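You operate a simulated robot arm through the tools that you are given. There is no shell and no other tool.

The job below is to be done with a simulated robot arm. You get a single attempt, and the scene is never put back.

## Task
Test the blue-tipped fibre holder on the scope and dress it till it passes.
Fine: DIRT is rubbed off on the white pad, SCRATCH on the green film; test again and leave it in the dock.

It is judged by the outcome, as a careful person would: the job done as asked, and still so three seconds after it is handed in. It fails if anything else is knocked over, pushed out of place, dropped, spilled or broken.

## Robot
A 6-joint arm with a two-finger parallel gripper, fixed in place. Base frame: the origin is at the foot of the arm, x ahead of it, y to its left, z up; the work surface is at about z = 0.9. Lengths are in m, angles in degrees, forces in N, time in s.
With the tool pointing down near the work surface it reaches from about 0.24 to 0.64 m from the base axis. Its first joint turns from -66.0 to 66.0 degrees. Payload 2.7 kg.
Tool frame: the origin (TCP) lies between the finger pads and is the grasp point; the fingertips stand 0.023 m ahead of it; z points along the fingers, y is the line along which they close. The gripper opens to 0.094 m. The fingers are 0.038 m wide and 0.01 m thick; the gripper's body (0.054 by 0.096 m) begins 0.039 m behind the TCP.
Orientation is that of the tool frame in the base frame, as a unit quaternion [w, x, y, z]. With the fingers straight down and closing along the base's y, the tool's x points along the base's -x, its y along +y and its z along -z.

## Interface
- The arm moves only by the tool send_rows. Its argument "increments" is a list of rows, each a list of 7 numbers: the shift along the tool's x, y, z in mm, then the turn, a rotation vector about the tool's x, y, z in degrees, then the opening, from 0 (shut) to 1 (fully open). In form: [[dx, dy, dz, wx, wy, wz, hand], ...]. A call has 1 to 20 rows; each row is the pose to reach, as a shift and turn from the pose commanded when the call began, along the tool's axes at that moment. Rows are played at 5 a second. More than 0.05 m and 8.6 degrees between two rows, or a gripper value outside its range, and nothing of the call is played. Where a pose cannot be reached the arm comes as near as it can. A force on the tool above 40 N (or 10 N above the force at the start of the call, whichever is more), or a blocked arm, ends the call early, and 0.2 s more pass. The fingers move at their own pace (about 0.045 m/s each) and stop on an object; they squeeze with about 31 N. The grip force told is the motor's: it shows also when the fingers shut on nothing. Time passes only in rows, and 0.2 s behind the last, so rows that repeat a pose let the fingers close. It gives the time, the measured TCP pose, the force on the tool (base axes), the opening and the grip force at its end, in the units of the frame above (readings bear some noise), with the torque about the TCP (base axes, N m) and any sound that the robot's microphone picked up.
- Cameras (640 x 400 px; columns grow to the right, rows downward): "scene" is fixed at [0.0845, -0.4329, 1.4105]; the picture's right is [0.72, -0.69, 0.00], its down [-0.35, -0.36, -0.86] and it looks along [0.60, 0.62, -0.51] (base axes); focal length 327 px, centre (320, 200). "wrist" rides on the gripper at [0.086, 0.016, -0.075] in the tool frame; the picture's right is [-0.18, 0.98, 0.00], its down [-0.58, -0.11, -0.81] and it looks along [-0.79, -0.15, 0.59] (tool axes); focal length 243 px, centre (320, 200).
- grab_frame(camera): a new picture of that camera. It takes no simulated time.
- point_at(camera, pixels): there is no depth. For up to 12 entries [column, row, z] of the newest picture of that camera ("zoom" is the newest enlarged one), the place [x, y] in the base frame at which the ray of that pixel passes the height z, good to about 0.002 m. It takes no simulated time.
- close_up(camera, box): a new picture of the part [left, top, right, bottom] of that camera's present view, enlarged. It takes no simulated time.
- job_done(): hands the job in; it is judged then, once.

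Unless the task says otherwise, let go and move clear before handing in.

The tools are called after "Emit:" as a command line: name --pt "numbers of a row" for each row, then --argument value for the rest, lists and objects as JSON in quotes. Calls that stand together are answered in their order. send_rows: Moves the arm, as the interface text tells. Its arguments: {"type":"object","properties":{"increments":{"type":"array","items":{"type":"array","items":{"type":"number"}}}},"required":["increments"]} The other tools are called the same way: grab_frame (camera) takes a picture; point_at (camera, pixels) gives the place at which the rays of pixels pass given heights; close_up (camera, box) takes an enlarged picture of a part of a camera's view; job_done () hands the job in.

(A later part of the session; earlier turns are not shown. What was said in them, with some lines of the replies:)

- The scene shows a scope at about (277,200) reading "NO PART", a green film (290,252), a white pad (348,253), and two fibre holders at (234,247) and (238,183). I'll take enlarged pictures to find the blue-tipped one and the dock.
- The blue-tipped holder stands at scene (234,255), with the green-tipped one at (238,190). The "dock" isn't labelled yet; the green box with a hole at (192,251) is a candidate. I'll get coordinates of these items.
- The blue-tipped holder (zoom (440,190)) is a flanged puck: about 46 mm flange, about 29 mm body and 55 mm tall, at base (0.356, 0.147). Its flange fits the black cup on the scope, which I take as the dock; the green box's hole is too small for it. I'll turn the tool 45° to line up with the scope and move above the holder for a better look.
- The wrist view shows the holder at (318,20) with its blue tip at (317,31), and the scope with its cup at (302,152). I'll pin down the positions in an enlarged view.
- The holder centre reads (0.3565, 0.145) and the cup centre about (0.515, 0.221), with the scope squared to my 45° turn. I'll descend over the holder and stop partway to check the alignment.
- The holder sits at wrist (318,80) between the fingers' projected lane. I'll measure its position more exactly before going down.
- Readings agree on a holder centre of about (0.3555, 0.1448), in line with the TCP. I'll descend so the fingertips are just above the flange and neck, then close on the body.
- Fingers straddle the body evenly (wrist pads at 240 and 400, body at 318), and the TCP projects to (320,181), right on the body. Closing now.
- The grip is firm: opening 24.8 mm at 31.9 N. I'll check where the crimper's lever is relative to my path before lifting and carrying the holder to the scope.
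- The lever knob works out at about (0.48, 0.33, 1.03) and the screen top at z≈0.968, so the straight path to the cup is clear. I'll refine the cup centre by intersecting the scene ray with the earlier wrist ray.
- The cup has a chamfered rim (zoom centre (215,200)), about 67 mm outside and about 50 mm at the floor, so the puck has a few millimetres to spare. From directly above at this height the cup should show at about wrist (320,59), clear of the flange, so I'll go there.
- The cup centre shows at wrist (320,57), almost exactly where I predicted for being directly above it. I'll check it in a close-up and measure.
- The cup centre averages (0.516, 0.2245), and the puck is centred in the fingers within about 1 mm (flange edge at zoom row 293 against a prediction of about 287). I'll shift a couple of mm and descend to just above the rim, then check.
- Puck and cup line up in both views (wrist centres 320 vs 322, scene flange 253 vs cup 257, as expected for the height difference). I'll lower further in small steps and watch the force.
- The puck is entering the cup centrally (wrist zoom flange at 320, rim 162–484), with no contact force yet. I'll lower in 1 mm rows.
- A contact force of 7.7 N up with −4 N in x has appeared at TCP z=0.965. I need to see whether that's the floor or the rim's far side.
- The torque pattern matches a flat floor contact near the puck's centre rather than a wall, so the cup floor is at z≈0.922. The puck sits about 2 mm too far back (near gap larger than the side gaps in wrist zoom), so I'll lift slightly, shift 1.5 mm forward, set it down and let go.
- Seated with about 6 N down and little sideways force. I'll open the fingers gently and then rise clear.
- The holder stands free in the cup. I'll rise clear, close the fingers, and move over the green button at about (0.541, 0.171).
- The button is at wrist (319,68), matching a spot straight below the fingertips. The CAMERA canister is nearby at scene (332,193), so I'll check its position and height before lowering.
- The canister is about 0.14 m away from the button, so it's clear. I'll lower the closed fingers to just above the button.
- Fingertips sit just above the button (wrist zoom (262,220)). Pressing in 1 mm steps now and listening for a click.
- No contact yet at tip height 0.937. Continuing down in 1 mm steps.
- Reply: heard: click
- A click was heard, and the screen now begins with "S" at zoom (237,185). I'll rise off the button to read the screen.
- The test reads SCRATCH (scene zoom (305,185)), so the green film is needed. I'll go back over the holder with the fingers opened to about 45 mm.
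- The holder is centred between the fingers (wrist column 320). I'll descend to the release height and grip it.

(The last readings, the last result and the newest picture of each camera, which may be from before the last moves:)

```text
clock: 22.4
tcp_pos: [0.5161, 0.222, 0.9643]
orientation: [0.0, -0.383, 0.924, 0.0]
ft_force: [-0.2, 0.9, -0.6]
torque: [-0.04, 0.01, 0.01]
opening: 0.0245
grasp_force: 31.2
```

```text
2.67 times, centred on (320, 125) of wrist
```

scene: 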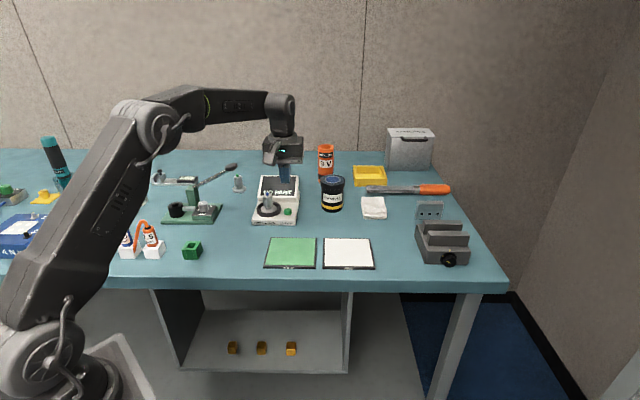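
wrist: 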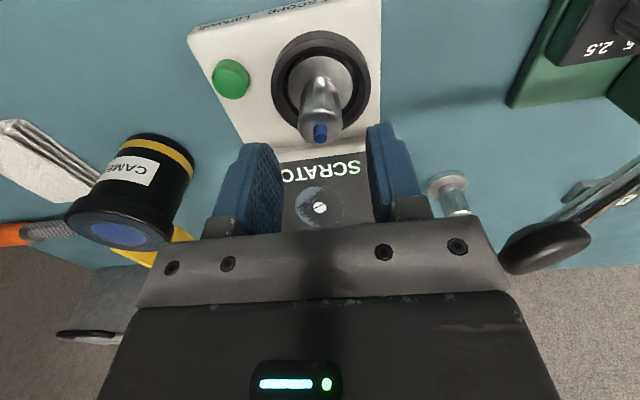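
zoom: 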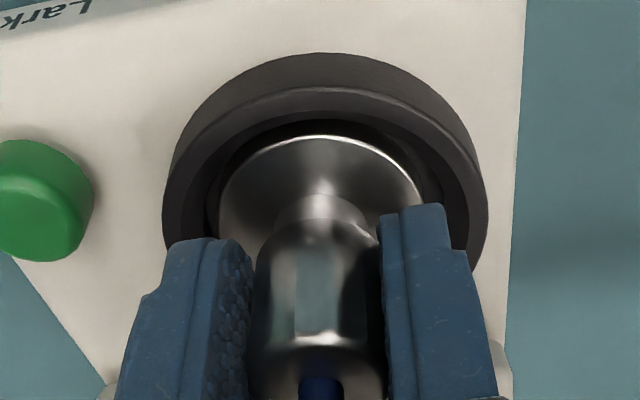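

Gripped again at 24.5 mm. I'll lift out of the cup and carry the holder to above the film's centre, about (0.463, 0.060).

Emit:
send_rows --pt "0 0 -10 0 0 0 0" --pt "0 0 -45 0 0 0 0" --pt "0 0 -80 0 0 0 0" --pt "20 -10 -86 0 0 0 0" --pt "55 -28 -86 0 0 0 0" --pt "95 -48 -86 0 0 0 0" --pt "132 -67 -86 0 0 0 0" --pt "151.7 -77.4 -86 0 0 0 0" --pt "151.7 -77.4 -86 0 0 0 0"

Emit:
grab_frame --camera "wrist"

Emit:
grab_frame --camera "scene"

```text
clock: 24.4
tcp_pos: [0.4642, 0.0594, 1.0511]
orientation: [0.0, -0.383, 0.924, 0.0]
ft_force: [-0.7, 0.3, -0.9]
torque: [0.0, -0.01, -0.01]
opening: 0.0249
grasp_force: 31.4
```

```text
taken
```

wrist: 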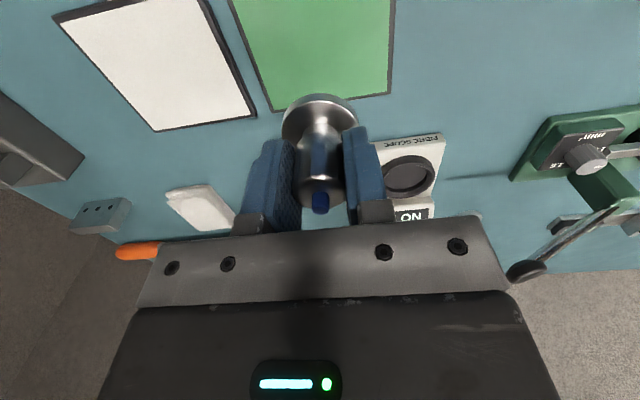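

```text
taken
```

scene: 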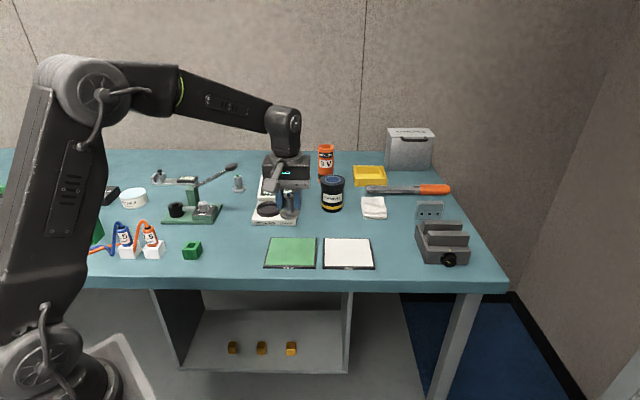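

Emit:
point_at --camera "wrist" --pixels '[[273, 111, 0.905], [391, 93, 0.905], [396, 0, 0.905], [228, 0, 0.905], [156, 131, 0.905], [255, 117, 0.905], [53, 16, 0.905], [322, 46, 0.905]]'

Emit:
close_up --camera "scene" --box '[250, 180, 390, 280]'

```text
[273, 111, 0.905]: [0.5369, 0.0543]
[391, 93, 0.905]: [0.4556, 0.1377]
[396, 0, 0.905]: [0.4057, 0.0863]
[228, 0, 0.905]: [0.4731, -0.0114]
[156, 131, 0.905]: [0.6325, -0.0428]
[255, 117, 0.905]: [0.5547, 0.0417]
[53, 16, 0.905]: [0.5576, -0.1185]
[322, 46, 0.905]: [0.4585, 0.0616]
```

```text
4.00 times, centred on (320, 230) of scene
```

zoom: 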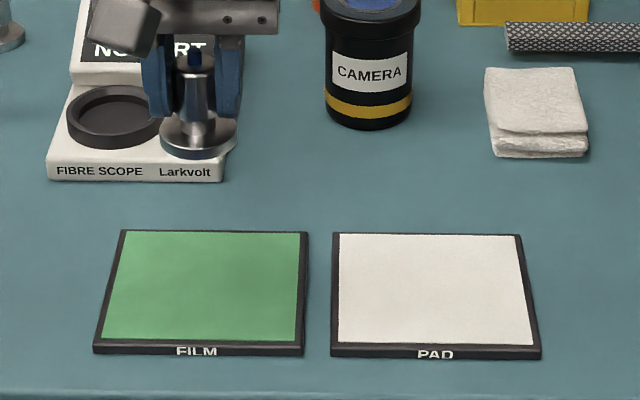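

The film centre averages about (0.460, 0.058), so I'm over it with roughly 30 mm of margin each way. I'll lower to just above the film.

Emit:
send_rows --pt "0 0 30 0 0 0 0" --pt "1.5 0 65 0 0 0 0" --pt "1.5 0 85 0 0 0 0" --pt "1.5 0 94 0 0 0 0" --pt "1.5 0 97 0 0 0 0" --pt "1.5 0 98 0 0 0 0"

Emit:
close_up --camera "scene" --box '[250, 200, 362, 280]'

```text
clock: 25.8
tcp_pos: [0.4621, 0.0591, 0.9519]
orientation: [0.0, -0.382, 0.924, 0.0]
ft_force: [0.0, 0.9, -1.5]
torque: [0.0, -0.01, 0.0]
opening: 0.0252
grasp_force: 30.7
```

```text
5.00 times, centred on (306, 240) of scene
```

zoom: 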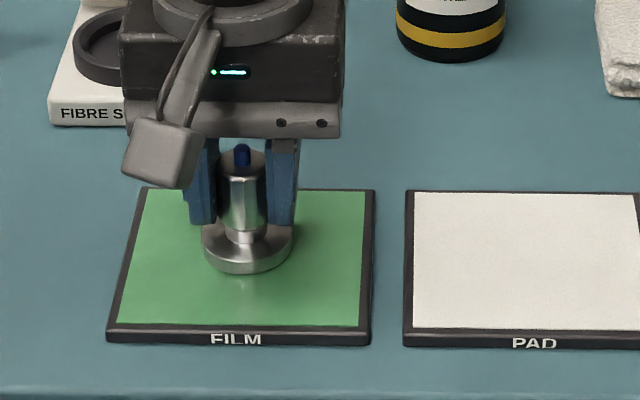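

The puck hovers a few millimetres above the film centre. Lowering in 1 mm rows until I feel contact.

Emit:
send_rows --pt "0 0 1 0 0 0 0" --pt "0 0 2 0 0 0 0" --pt "0 0 3 0 0 0 0"

```text
clock: 26.6
tcp_pos: [0.4625, 0.0604, 0.951]
orientation: [0.001, -0.383, 0.924, 0.0]
ft_force: [-3.6, -0.1, 9.1]
torque: [0.01, 0.2, -0.02]
opening: 0.0247
grasp_force: 31.1
```

Contact at 9 N, so the film surface is at z≈0.908. I'll ease off slightly to about 5 N and rub a figure-eight within ±22 mm, keeping the flange on the film.

Emit:
send_rows --pt "0 0 -0.7 0 0 0 0" --pt "8.4 11.3 -0.7 0 0 0 0" --pt "15.6 16 -0.7 0 0 0 0" --pt "20.3 11.3 -0.7 0 0 0 0" --pt "22 0 -0.7 0 0 0 0" --pt "20.3 -11.3 -0.7 0 0 0 0" --pt "15.6 -16 -0.7 0 0 0 0" --pt "8.4 -11.3 -0.7 0 0 0 0" --pt "0 0 -0.7 0 0 0 0"

Emit:
close_up --camera "scene" --box '[250, 200, 362, 280]'

Emit:
close_up --camera "wrist" --box '[220, 50, 420, 200]'

```text
clock: 28.6
tcp_pos: [0.4615, 0.0602, 0.9514]
orientation: [0.0, -0.384, 0.923, 0.0]
ft_force: [0.2, -0.5, 4.2]
torque: [-0.04, -0.05, 0.01]
opening: 0.0249
grasp_force: 30.5
```

```text
5.00 times, centred on (306, 240) of scene
```

zoom: 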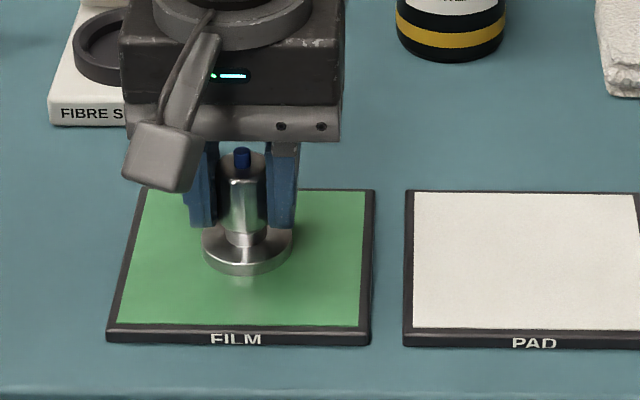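

```text
2.67 times, centred on (320, 125) of wrist
```

zoom: 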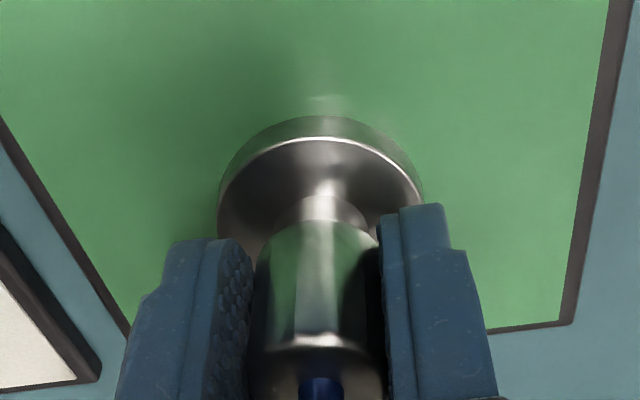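

The film hasn't shifted (corners unchanged at zoom (145,188), (375,190), (371,338)), and the force is 4 N with no slipping in the grip. I'll continue with full figure-eights.

Emit:
send_rows --pt "-8.4 11.3 0 0 0 0 0" --pt "-15.6 16 0 0 0 0 0" --pt "-20.3 11.3 0 0 0 0 0" --pt "-22 0 0 0 0 0 0" --pt "-20.3 -11.3 0 0 0 0 0" --pt "-15.6 -16 0 0 0 0 0" --pt "-8.4 -11.3 0 0 0 0 0" --pt "0 0 0 0 0 0 0" --pt "8.4 11.3 0 0 0 0 0" --pt "15.6 16 0 0 0 0 0" --pt "20.3 11.3 0 0 0 0 0" --pt "22 0 0 0 0 0 0" --pt "20.3 -11.3 0 0 0 0 0" --pt "15.6 -16 0 0 0 0 0" --pt "8.4 -11.3 0 0 0 0 0" --pt "0 0 0 0 0 0 0"

Emit:
close_up --camera "scene" --box '[250, 200, 362, 280]'

```text
clock: 32.0
tcp_pos: [0.4617, 0.0588, 0.9504]
orientation: [0.0, -0.383, 0.924, 0.0]
ft_force: [-0.5, 0.0, -1.8]
torque: [0.02, 0.01, -0.01]
opening: 0.025
grasp_force: 30.8
```

```text
5.00 times, centred on (306, 240) of scene
```

zoom: 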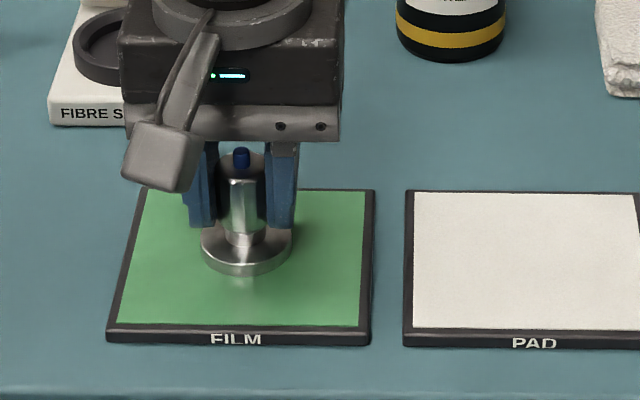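

The force has dropped to about zero, so the puck likely crept up slightly in the fingers. I'll lower about 1 mm to restore light contact before continuing.

Emit:
send_rows --pt "0 0 0.5 0 0 0 0" --pt "0 0 1 0 0 0 0" --pt "0 0 1 0 0 0 0"

```text
clock: 32.8
tcp_pos: [0.4614, 0.0596, 0.9498]
orientation: [0.002, -0.383, 0.924, 0.0]
ft_force: [-2.0, -0.3, 7.1]
torque: [0.01, 0.13, -0.01]
opening: 0.0247
grasp_force: 31.2
```

Contact is restored at about 7 N. Another full figure-eight at this height.

Emit:
send_rows --pt "8.4 11.3 0 0 0 0 0" --pt "15.6 16 0 0 0 0 0" --pt "20.3 11.3 0 0 0 0 0" --pt "22 0 0 0 0 0 0" --pt "20.3 -11.3 0 0 0 0 0" --pt "15.6 -16 0 0 0 0 0" --pt "8.4 -11.3 0 0 0 0 0" --pt "0 0 0 0 0 0 0" --pt "-8.4 11.3 0 0 0 0 0" --pt "-15.6 16 0 0 0 0 0" --pt "-20.3 11.3 0 0 0 0 0" --pt "-22 0 0 0 0 0 0" --pt "-20.3 -11.3 0 0 0 0 0" --pt "-15.6 -16 0 0 0 0 0" --pt "-8.4 -11.3 0 0 0 0 0" --pt "0 0 0 0 0 0 0"

Emit:
close_up --camera "scene" --box '[250, 200, 362, 280]'

Emit:
close_up --camera "wrist" --box '[220, 50, 420, 200]'

```text
clock: 36.2
tcp_pos: [0.4613, 0.0597, 0.9507]
orientation: [0.0, -0.383, 0.924, 0.0]
ft_force: [-0.4, 0.6, -0.1]
torque: [0.02, -0.01, 0.01]
opening: 0.0253
grasp_force: 31.1
```

```text
5.00 times, centred on (306, 240) of scene
```

zoom: 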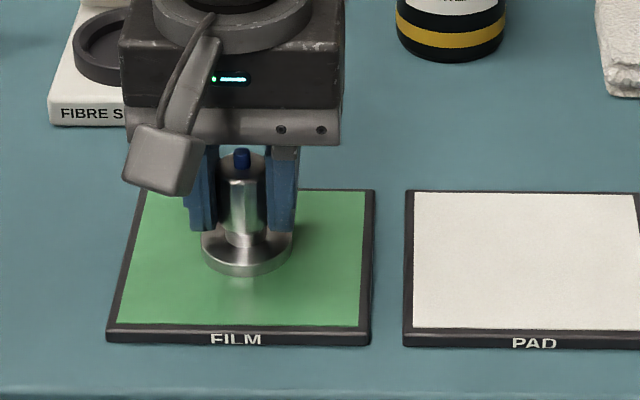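

```text
2.67 times, centred on (320, 125) of wrist
```

zoom: 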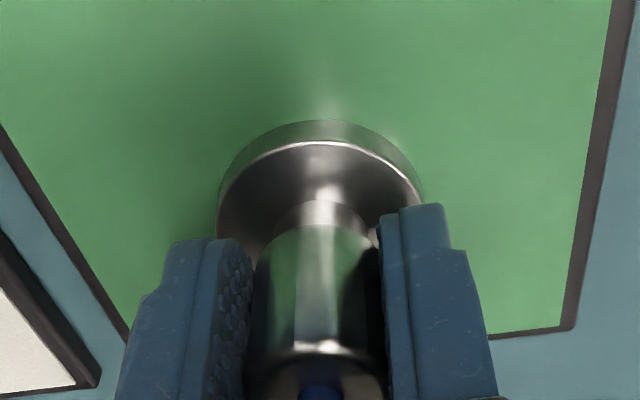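

The puck creeps up a little under friction but the film is still in place. I'll press 1 mm lower and do one more figure-eight, then test.

Emit:
send_rows --pt "0 0 0.6 0 0 0 0" --pt "0 0 1.2 0 0 0 0" --pt "8.4 11.3 1.2 0 0 0 0" --pt "15.6 16 1.2 0 0 0 0" --pt "20.3 11.3 1.2 0 0 0 0" --pt "22 0 1.2 0 0 0 0" --pt "20.3 -11.3 1.3 0 0 0 0" --pt "15.6 -16 1.3 0 0 0 0" --pt "8.4 -11.3 1.3 0 0 0 0" --pt "0 0 1.3 0 0 0 0" --pt "-8.4 11.3 1.4 0 0 0 0" --pt "-15.6 16 1.4 0 0 0 0" --pt "-20.3 11.3 1.4 0 0 0 0" --pt "-22 0 1.4 0 0 0 0" --pt "-20.3 -11.3 1.5 0 0 0 0" --pt "-15.6 -16 1.5 0 0 0 0" --pt "-8.4 -11.3 1.5 0 0 0 0" --pt "0 0 1.5 0 0 0 0"

Emit:
close_up --camera "scene" --box '[250, 200, 362, 280]'

```text
clock: 40.0
tcp_pos: [0.4612, 0.0584, 0.9474]
orientation: [0.0, -0.382, 0.924, -0.001]
ft_force: [0.4, -0.4, 0.4]
torque: [0.0, -0.05, -0.02]
opening: 0.0248
grasp_force: 30.9
```

```text
5.00 times, centred on (306, 240) of scene
```

zoom: 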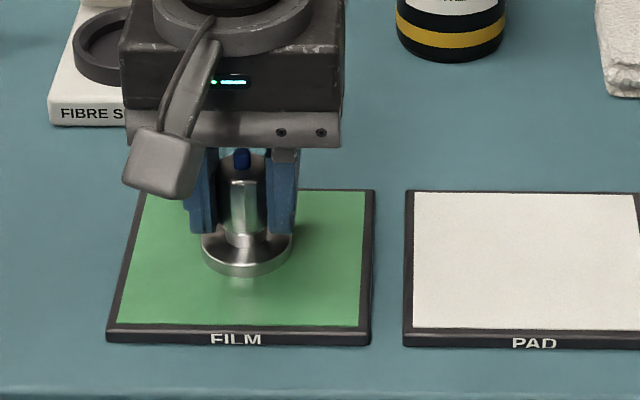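

About four figure-eights done and the film is still in its place. I'll lift and carry the puck back above the cup by reversing the earlier path.

Emit:
send_rows --pt "0 0 -10 0 0 0 0" --pt "0 0 -50 0 0 0 0" --pt "0 0 -90 0 0 0 0" --pt "-20 10 -100 0 0 0 0" --pt "-60 30 -100 0 0 0 0" --pt "-100 50 -100 0 0 0 0" --pt "-135 68 -100 0 0 0 0" --pt "-153.2 77.4 -100 0 0 0 0" --pt "-153.2 77.4 -100 0 0 0 0" --pt "-153.2 77.4 -70 0 0 0 0" --pt "-153.2 77.4 -40 0 0 0 0" --pt "-153.2 77.4 -40 0 0 0 0"

Emit:
close_up --camera "wrist" --box '[220, 20, 420, 170]'

Emit:
close_up --camera "scene" --box '[240, 160, 320, 230]'

```text
clock: 42.6
tcp_pos: [0.5152, 0.2228, 0.9874]
orientation: [0.0, -0.382, 0.924, 0.0]
ft_force: [1.5, 1.2, -0.3]
torque: [0.02, 0.01, 0.04]
opening: 0.0249
grasp_force: 31.0
```

```text
2.67 times, centred on (320, 95) of wrist
```

zoom: 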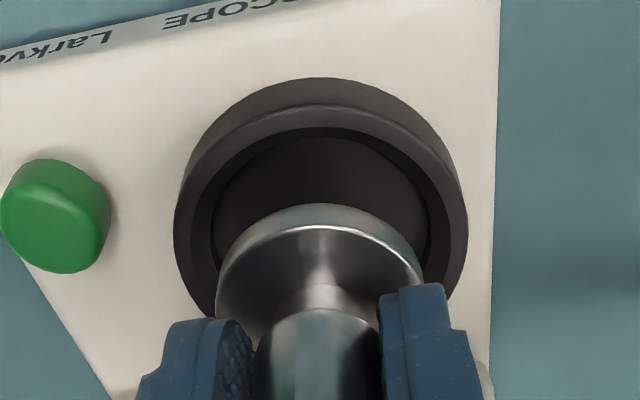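

```text
5.71 times, centred on (280, 195) of scene
```

zoom: 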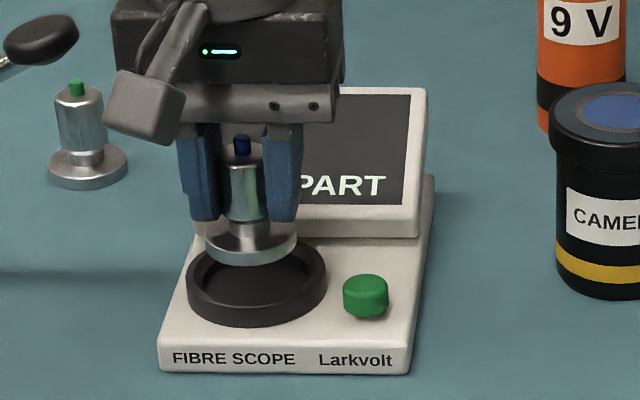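

Aligned over the cup as before (wrist flange 320, cup 321). Lowering most of the way, then feeling for the floor.

Emit:
send_rows --pt "0 0 9 0 0 0 0" --pt "0 0 16 0 0 0 0" --pt "0 0 20 0 0 0 0" --pt "0 0 22 0 0 0 0" --pt "0 0 23 0 0 0 0" --pt "0 0 24 0 0 0 0"

```text
clock: 44.0
tcp_pos: [0.5163, 0.2228, 0.964]
orientation: [0.001, -0.383, 0.924, 0.0]
ft_force: [0.6, -0.5, -1.8]
torque: [0.01, -0.05, -0.01]
opening: 0.0249
grasp_force: 30.6
```

Emit:
send_rows --pt "0 0 1 0 0 0 0" --pt "0 0 2 0 0 0 0" --pt "0 0 2.5 0 0 0 0"

Emit:
close_up --camera "scene" --box '[240, 160, 320, 230]'

```text
clock: 44.8
tcp_pos: [0.5158, 0.2229, 0.9622]
orientation: [0.0, -0.382, 0.924, 0.001]
ft_force: [-1.4, -0.9, 2.3]
torque: [-0.05, 0.08, 0.04]
opening: 0.0249
grasp_force: 30.5
```

```text
5.71 times, centred on (280, 195) of scene
```

zoom: 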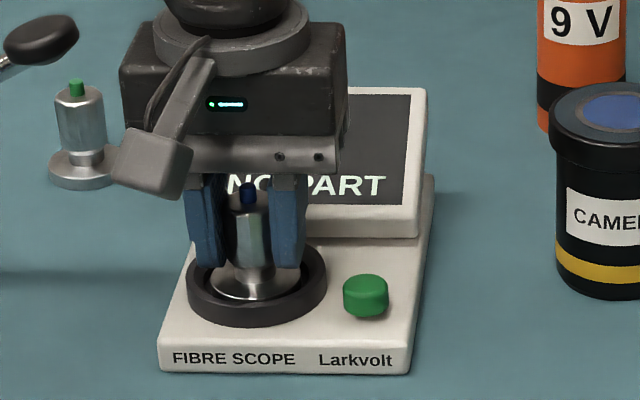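

Floor contact is gentle at about 2–3 N. Releasing, rising, and moving over the button with closed fingers.

Emit:
send_rows --pt "0 0 0 0 0 0 0.3" --pt "0 0 0 0 0 0 0.45" --pt "0 0 0 0 0 0 0.5" --pt "0 0 0 0 0 0 0.5" --pt "0 0 -10 0 0 0 0.5" --pt "0 0 -45 0 0 0 0.5" --pt "0 0 -84 0 0 0 0.5" --pt "8 -25 -84 0 0 0 0.2" --pt "18.9 -54.9 -84 0 0 0 0" --pt "18.9 -54.9 -84 0 0 0 0" --pt "18.9 -54.9 -84 0 0 0 0"

Emit:
close_up --camera "scene" --box '[240, 160, 320, 230]'

Emit:
grab_frame --camera "wrist"

```text
clock: 47.2
tcp_pos: [0.5416, 0.1708, 1.0456]
orientation: [-0.001, -0.383, 0.924, 0.0]
ft_force: [-0.6, 0.0, -0.1]
torque: [0.03, -0.03, 0.02]
opening: 0.0
grasp_force: 31.0
```

```text
5.71 times, centred on (280, 195) of scene
```

zoom: 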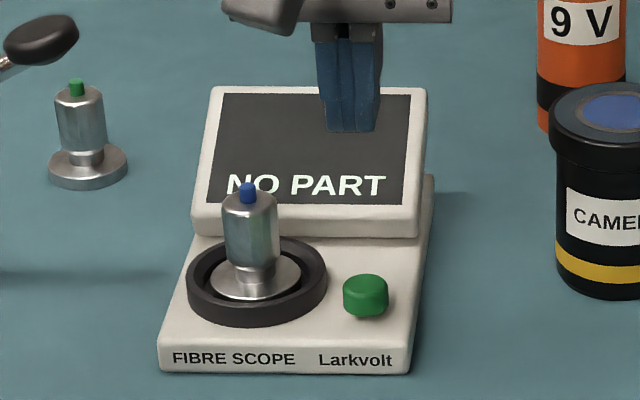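

```text
taken
```

wrist: 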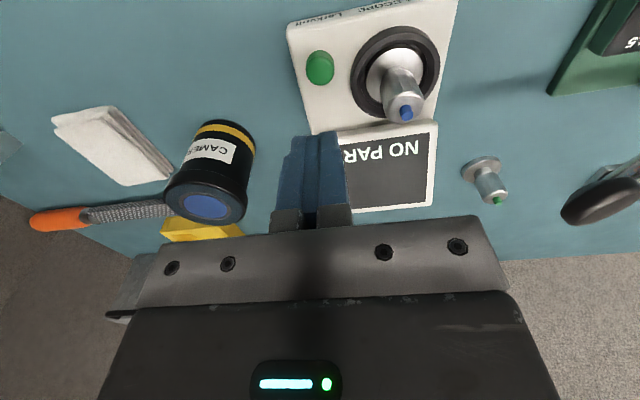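

The holder sits upright in the cup and the button is right below the fingers (wrist (320,67)). Pressing as before to about TCP z=0.955, then rising to read.

Emit:
send_rows --pt "0 0 35 0 0 0 0" --pt "0 0 70 0 0 0 0" --pt "0 0 82 0 0 0 0" --pt "0 0 85 0 0 0 0" --pt "0 0 87 0 0 0 0" --pt "0 0 89 0 0 0 0" --pt "0 0 90 0 0 0 0" --pt "0 0 91 0 0 0 0"

```text
clock: 49.0
tcp_pos: [0.5417, 0.1708, 0.9549]
orientation: [0.0, -0.382, 0.924, 0.0]
ft_force: [-1.7, 1.4, 6.3]
torque: [-0.02, 0.05, 0.03]
opening: 0.0
grasp_force: 31.3
heard: click
```

The click was heard. Rising to read the verdict.

Emit:
send_rows --pt "0 0 -8 0 0 0 0" --pt "0 0 -45 0 0 0 0" --pt "0 0 -91 0 0 0 0" --pt "0 0 -91 0 0 0 0"

Emit:
close_up --camera "scene" --box '[240, 160, 320, 230]'

```text
clock: 50.0
tcp_pos: [0.5406, 0.1707, 1.0452]
orientation: [0.0, -0.383, 0.924, 0.0]
ft_force: [0.7, -0.9, -1.3]
torque: [0.0, -0.01, 0.02]
opening: 0.0
grasp_force: 31.7
```

```text
5.71 times, centred on (280, 195) of scene
```

zoom: 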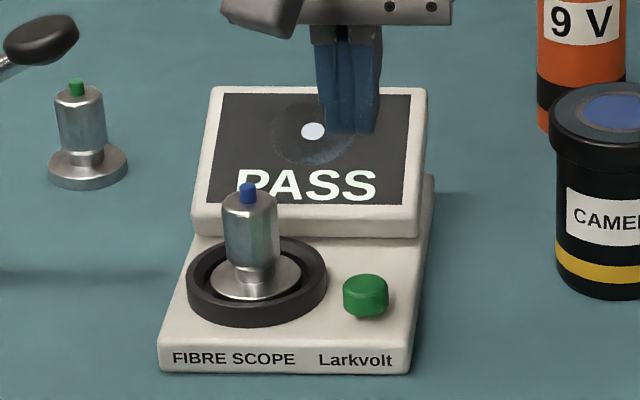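

The screen reads PASS (zoom (305,185)), and the holder stands in the scope's cup. I'll move up clear and look over the whole bench to be sure no other fixture is labelled as a dock and that nothing has moved.

Emit:
send_rows --pt "10 -10 -40 0 0 0 0.1" --pt "30 -15 -80 0 0 0 0.2" --pt "60 -15 -110 0 0 0 0.3" --pt "90 -15 -120 0 0 0 0.4" --pt "120 -15 -120 0 0 0 0.5" --pt "120 -15 -120 0 0 0 0.5"

Emit:
grab_frame --camera "scene"

Emit:
grab_frame --camera "wrist"

Emit:
close_up --camera "scene" --box '[0, 130, 200, 270]'

Emit:
close_up --camera "scene" --box '[180, 150, 340, 280]'

```text
clock: 51.4
tcp_pos: [0.4665, 0.0743, 1.1656]
orientation: [0.0, -0.383, 0.924, 0.001]
ft_force: [0.3, 0.3, 0.1]
torque: [-0.01, 0.02, -0.01]
opening: 0.0472
grasp_force: 0.1
```

```text
taken
```

scene: 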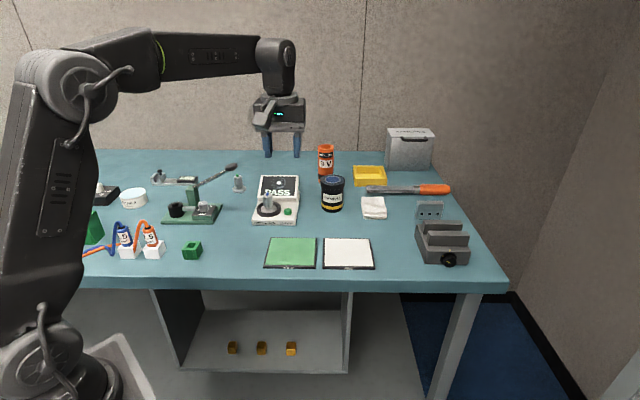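

```text
taken
```

wrist: 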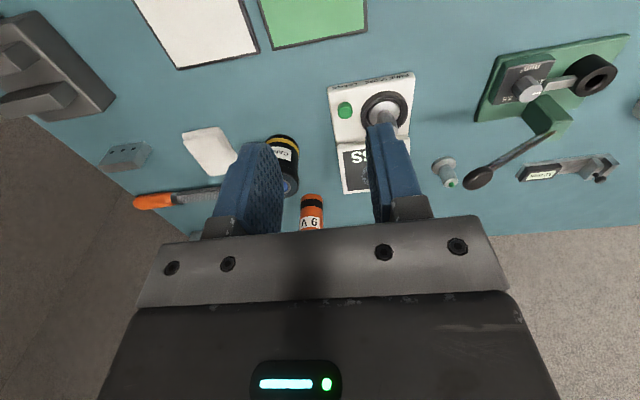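

```text
2.86 times, centred on (100, 200) of scene
```

zoom: 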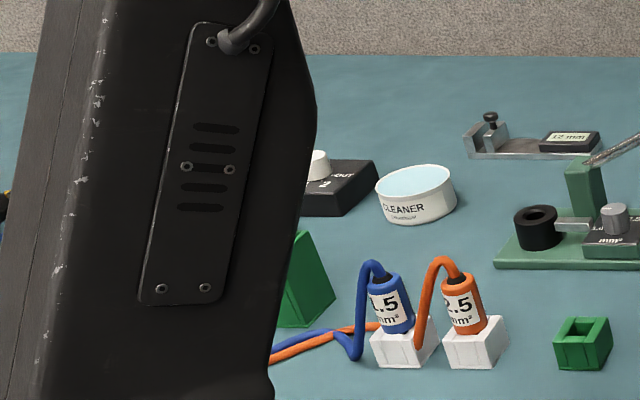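

```text
3.08 times, centred on (260, 215) of scene
```

zoom: 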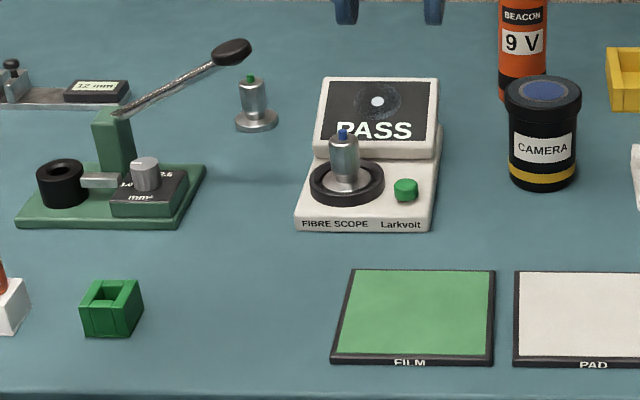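

PASS holds and the holder is still in the cup. The arm hides the far left of the bench, so I'll swing aside at this safe height for one look there.

Emit:
send_rows --pt "-25 13 0 0 0 0 0.5" --pt "-60 30 0 0 0 0 0.5" --pt "-95 48 0 0 0 0 0.5" --pt "-113 56 0 0 0 0 0.5" --pt "-113 56 0 0 0 0 0.5"

Emit:
grab_frame --camera "scene"

Emit:
close_up --camera "scene" --box '[0, 120, 130, 270]'

Emit:
grab_frame --camera "wrist"

```text
clock: 52.6
tcp_pos: [0.5075, 0.1952, 1.1653]
orientation: [0.0, -0.383, 0.924, 0.0]
ft_force: [0.5, 0.3, -0.3]
torque: [-0.01, 0.0, 0.0]
opening: 0.0472
grasp_force: 0.0
```

```text
taken
```

scene: 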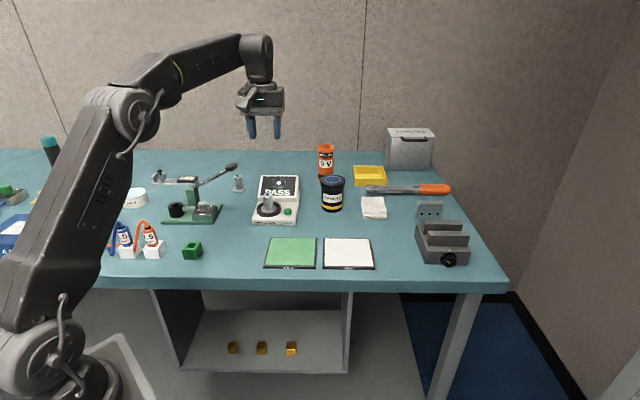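

```text
2.67 times, centred on (65, 195) of scene
```

zoom: 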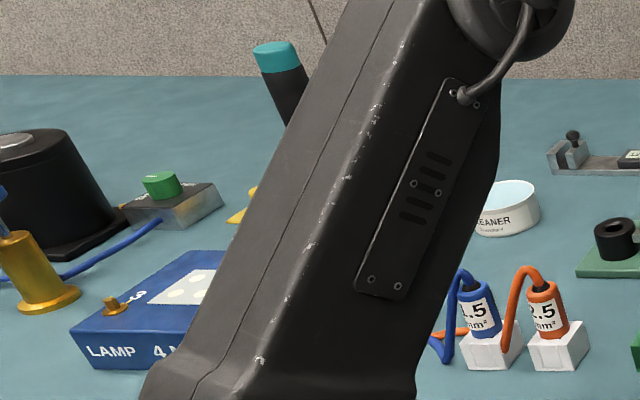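

```text
taken
```

wrist: 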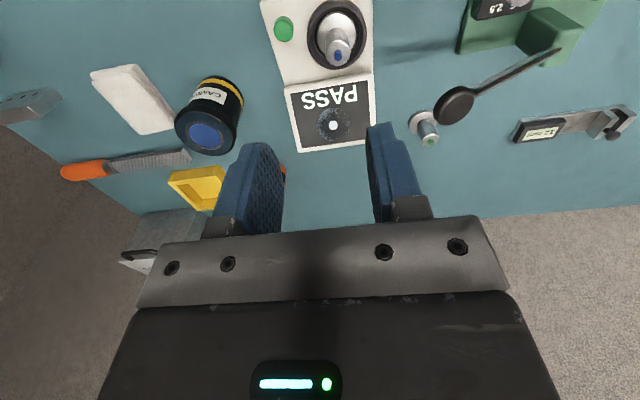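

The far left holds only lamp and soldering equipment, so the scope's cup is the dock. The screen reads PASS (wrist (330,98)), the blue-tipped holder stands in the cup at wrist (337,38), and the arm is clear with nothing else moved. Handing in.

Emit:
job_done

```text
The job is handed in.
```

The blue-tipped fibre holder now passes on the scope, and I've handed the job in.

- **First test:** the screen read SCRATCH, so I rubbed the holder on the green film with four light figure-eights.
- **Second test:** the screen read PASS. It never showed DIRT, so I didn't use the white pad.
- **Where it is now:** the holder is standing in the black cup on the scope. Nothing on the bench is labelled "dock", so I took that cup to be it. The holder's base fits there, and it is too wide for the small green box.

I let go of the holder and moved the arm clear. In the last pictures, the film, pad and everything else I could see were still in place. The arm blocked part of the far left of the bench.
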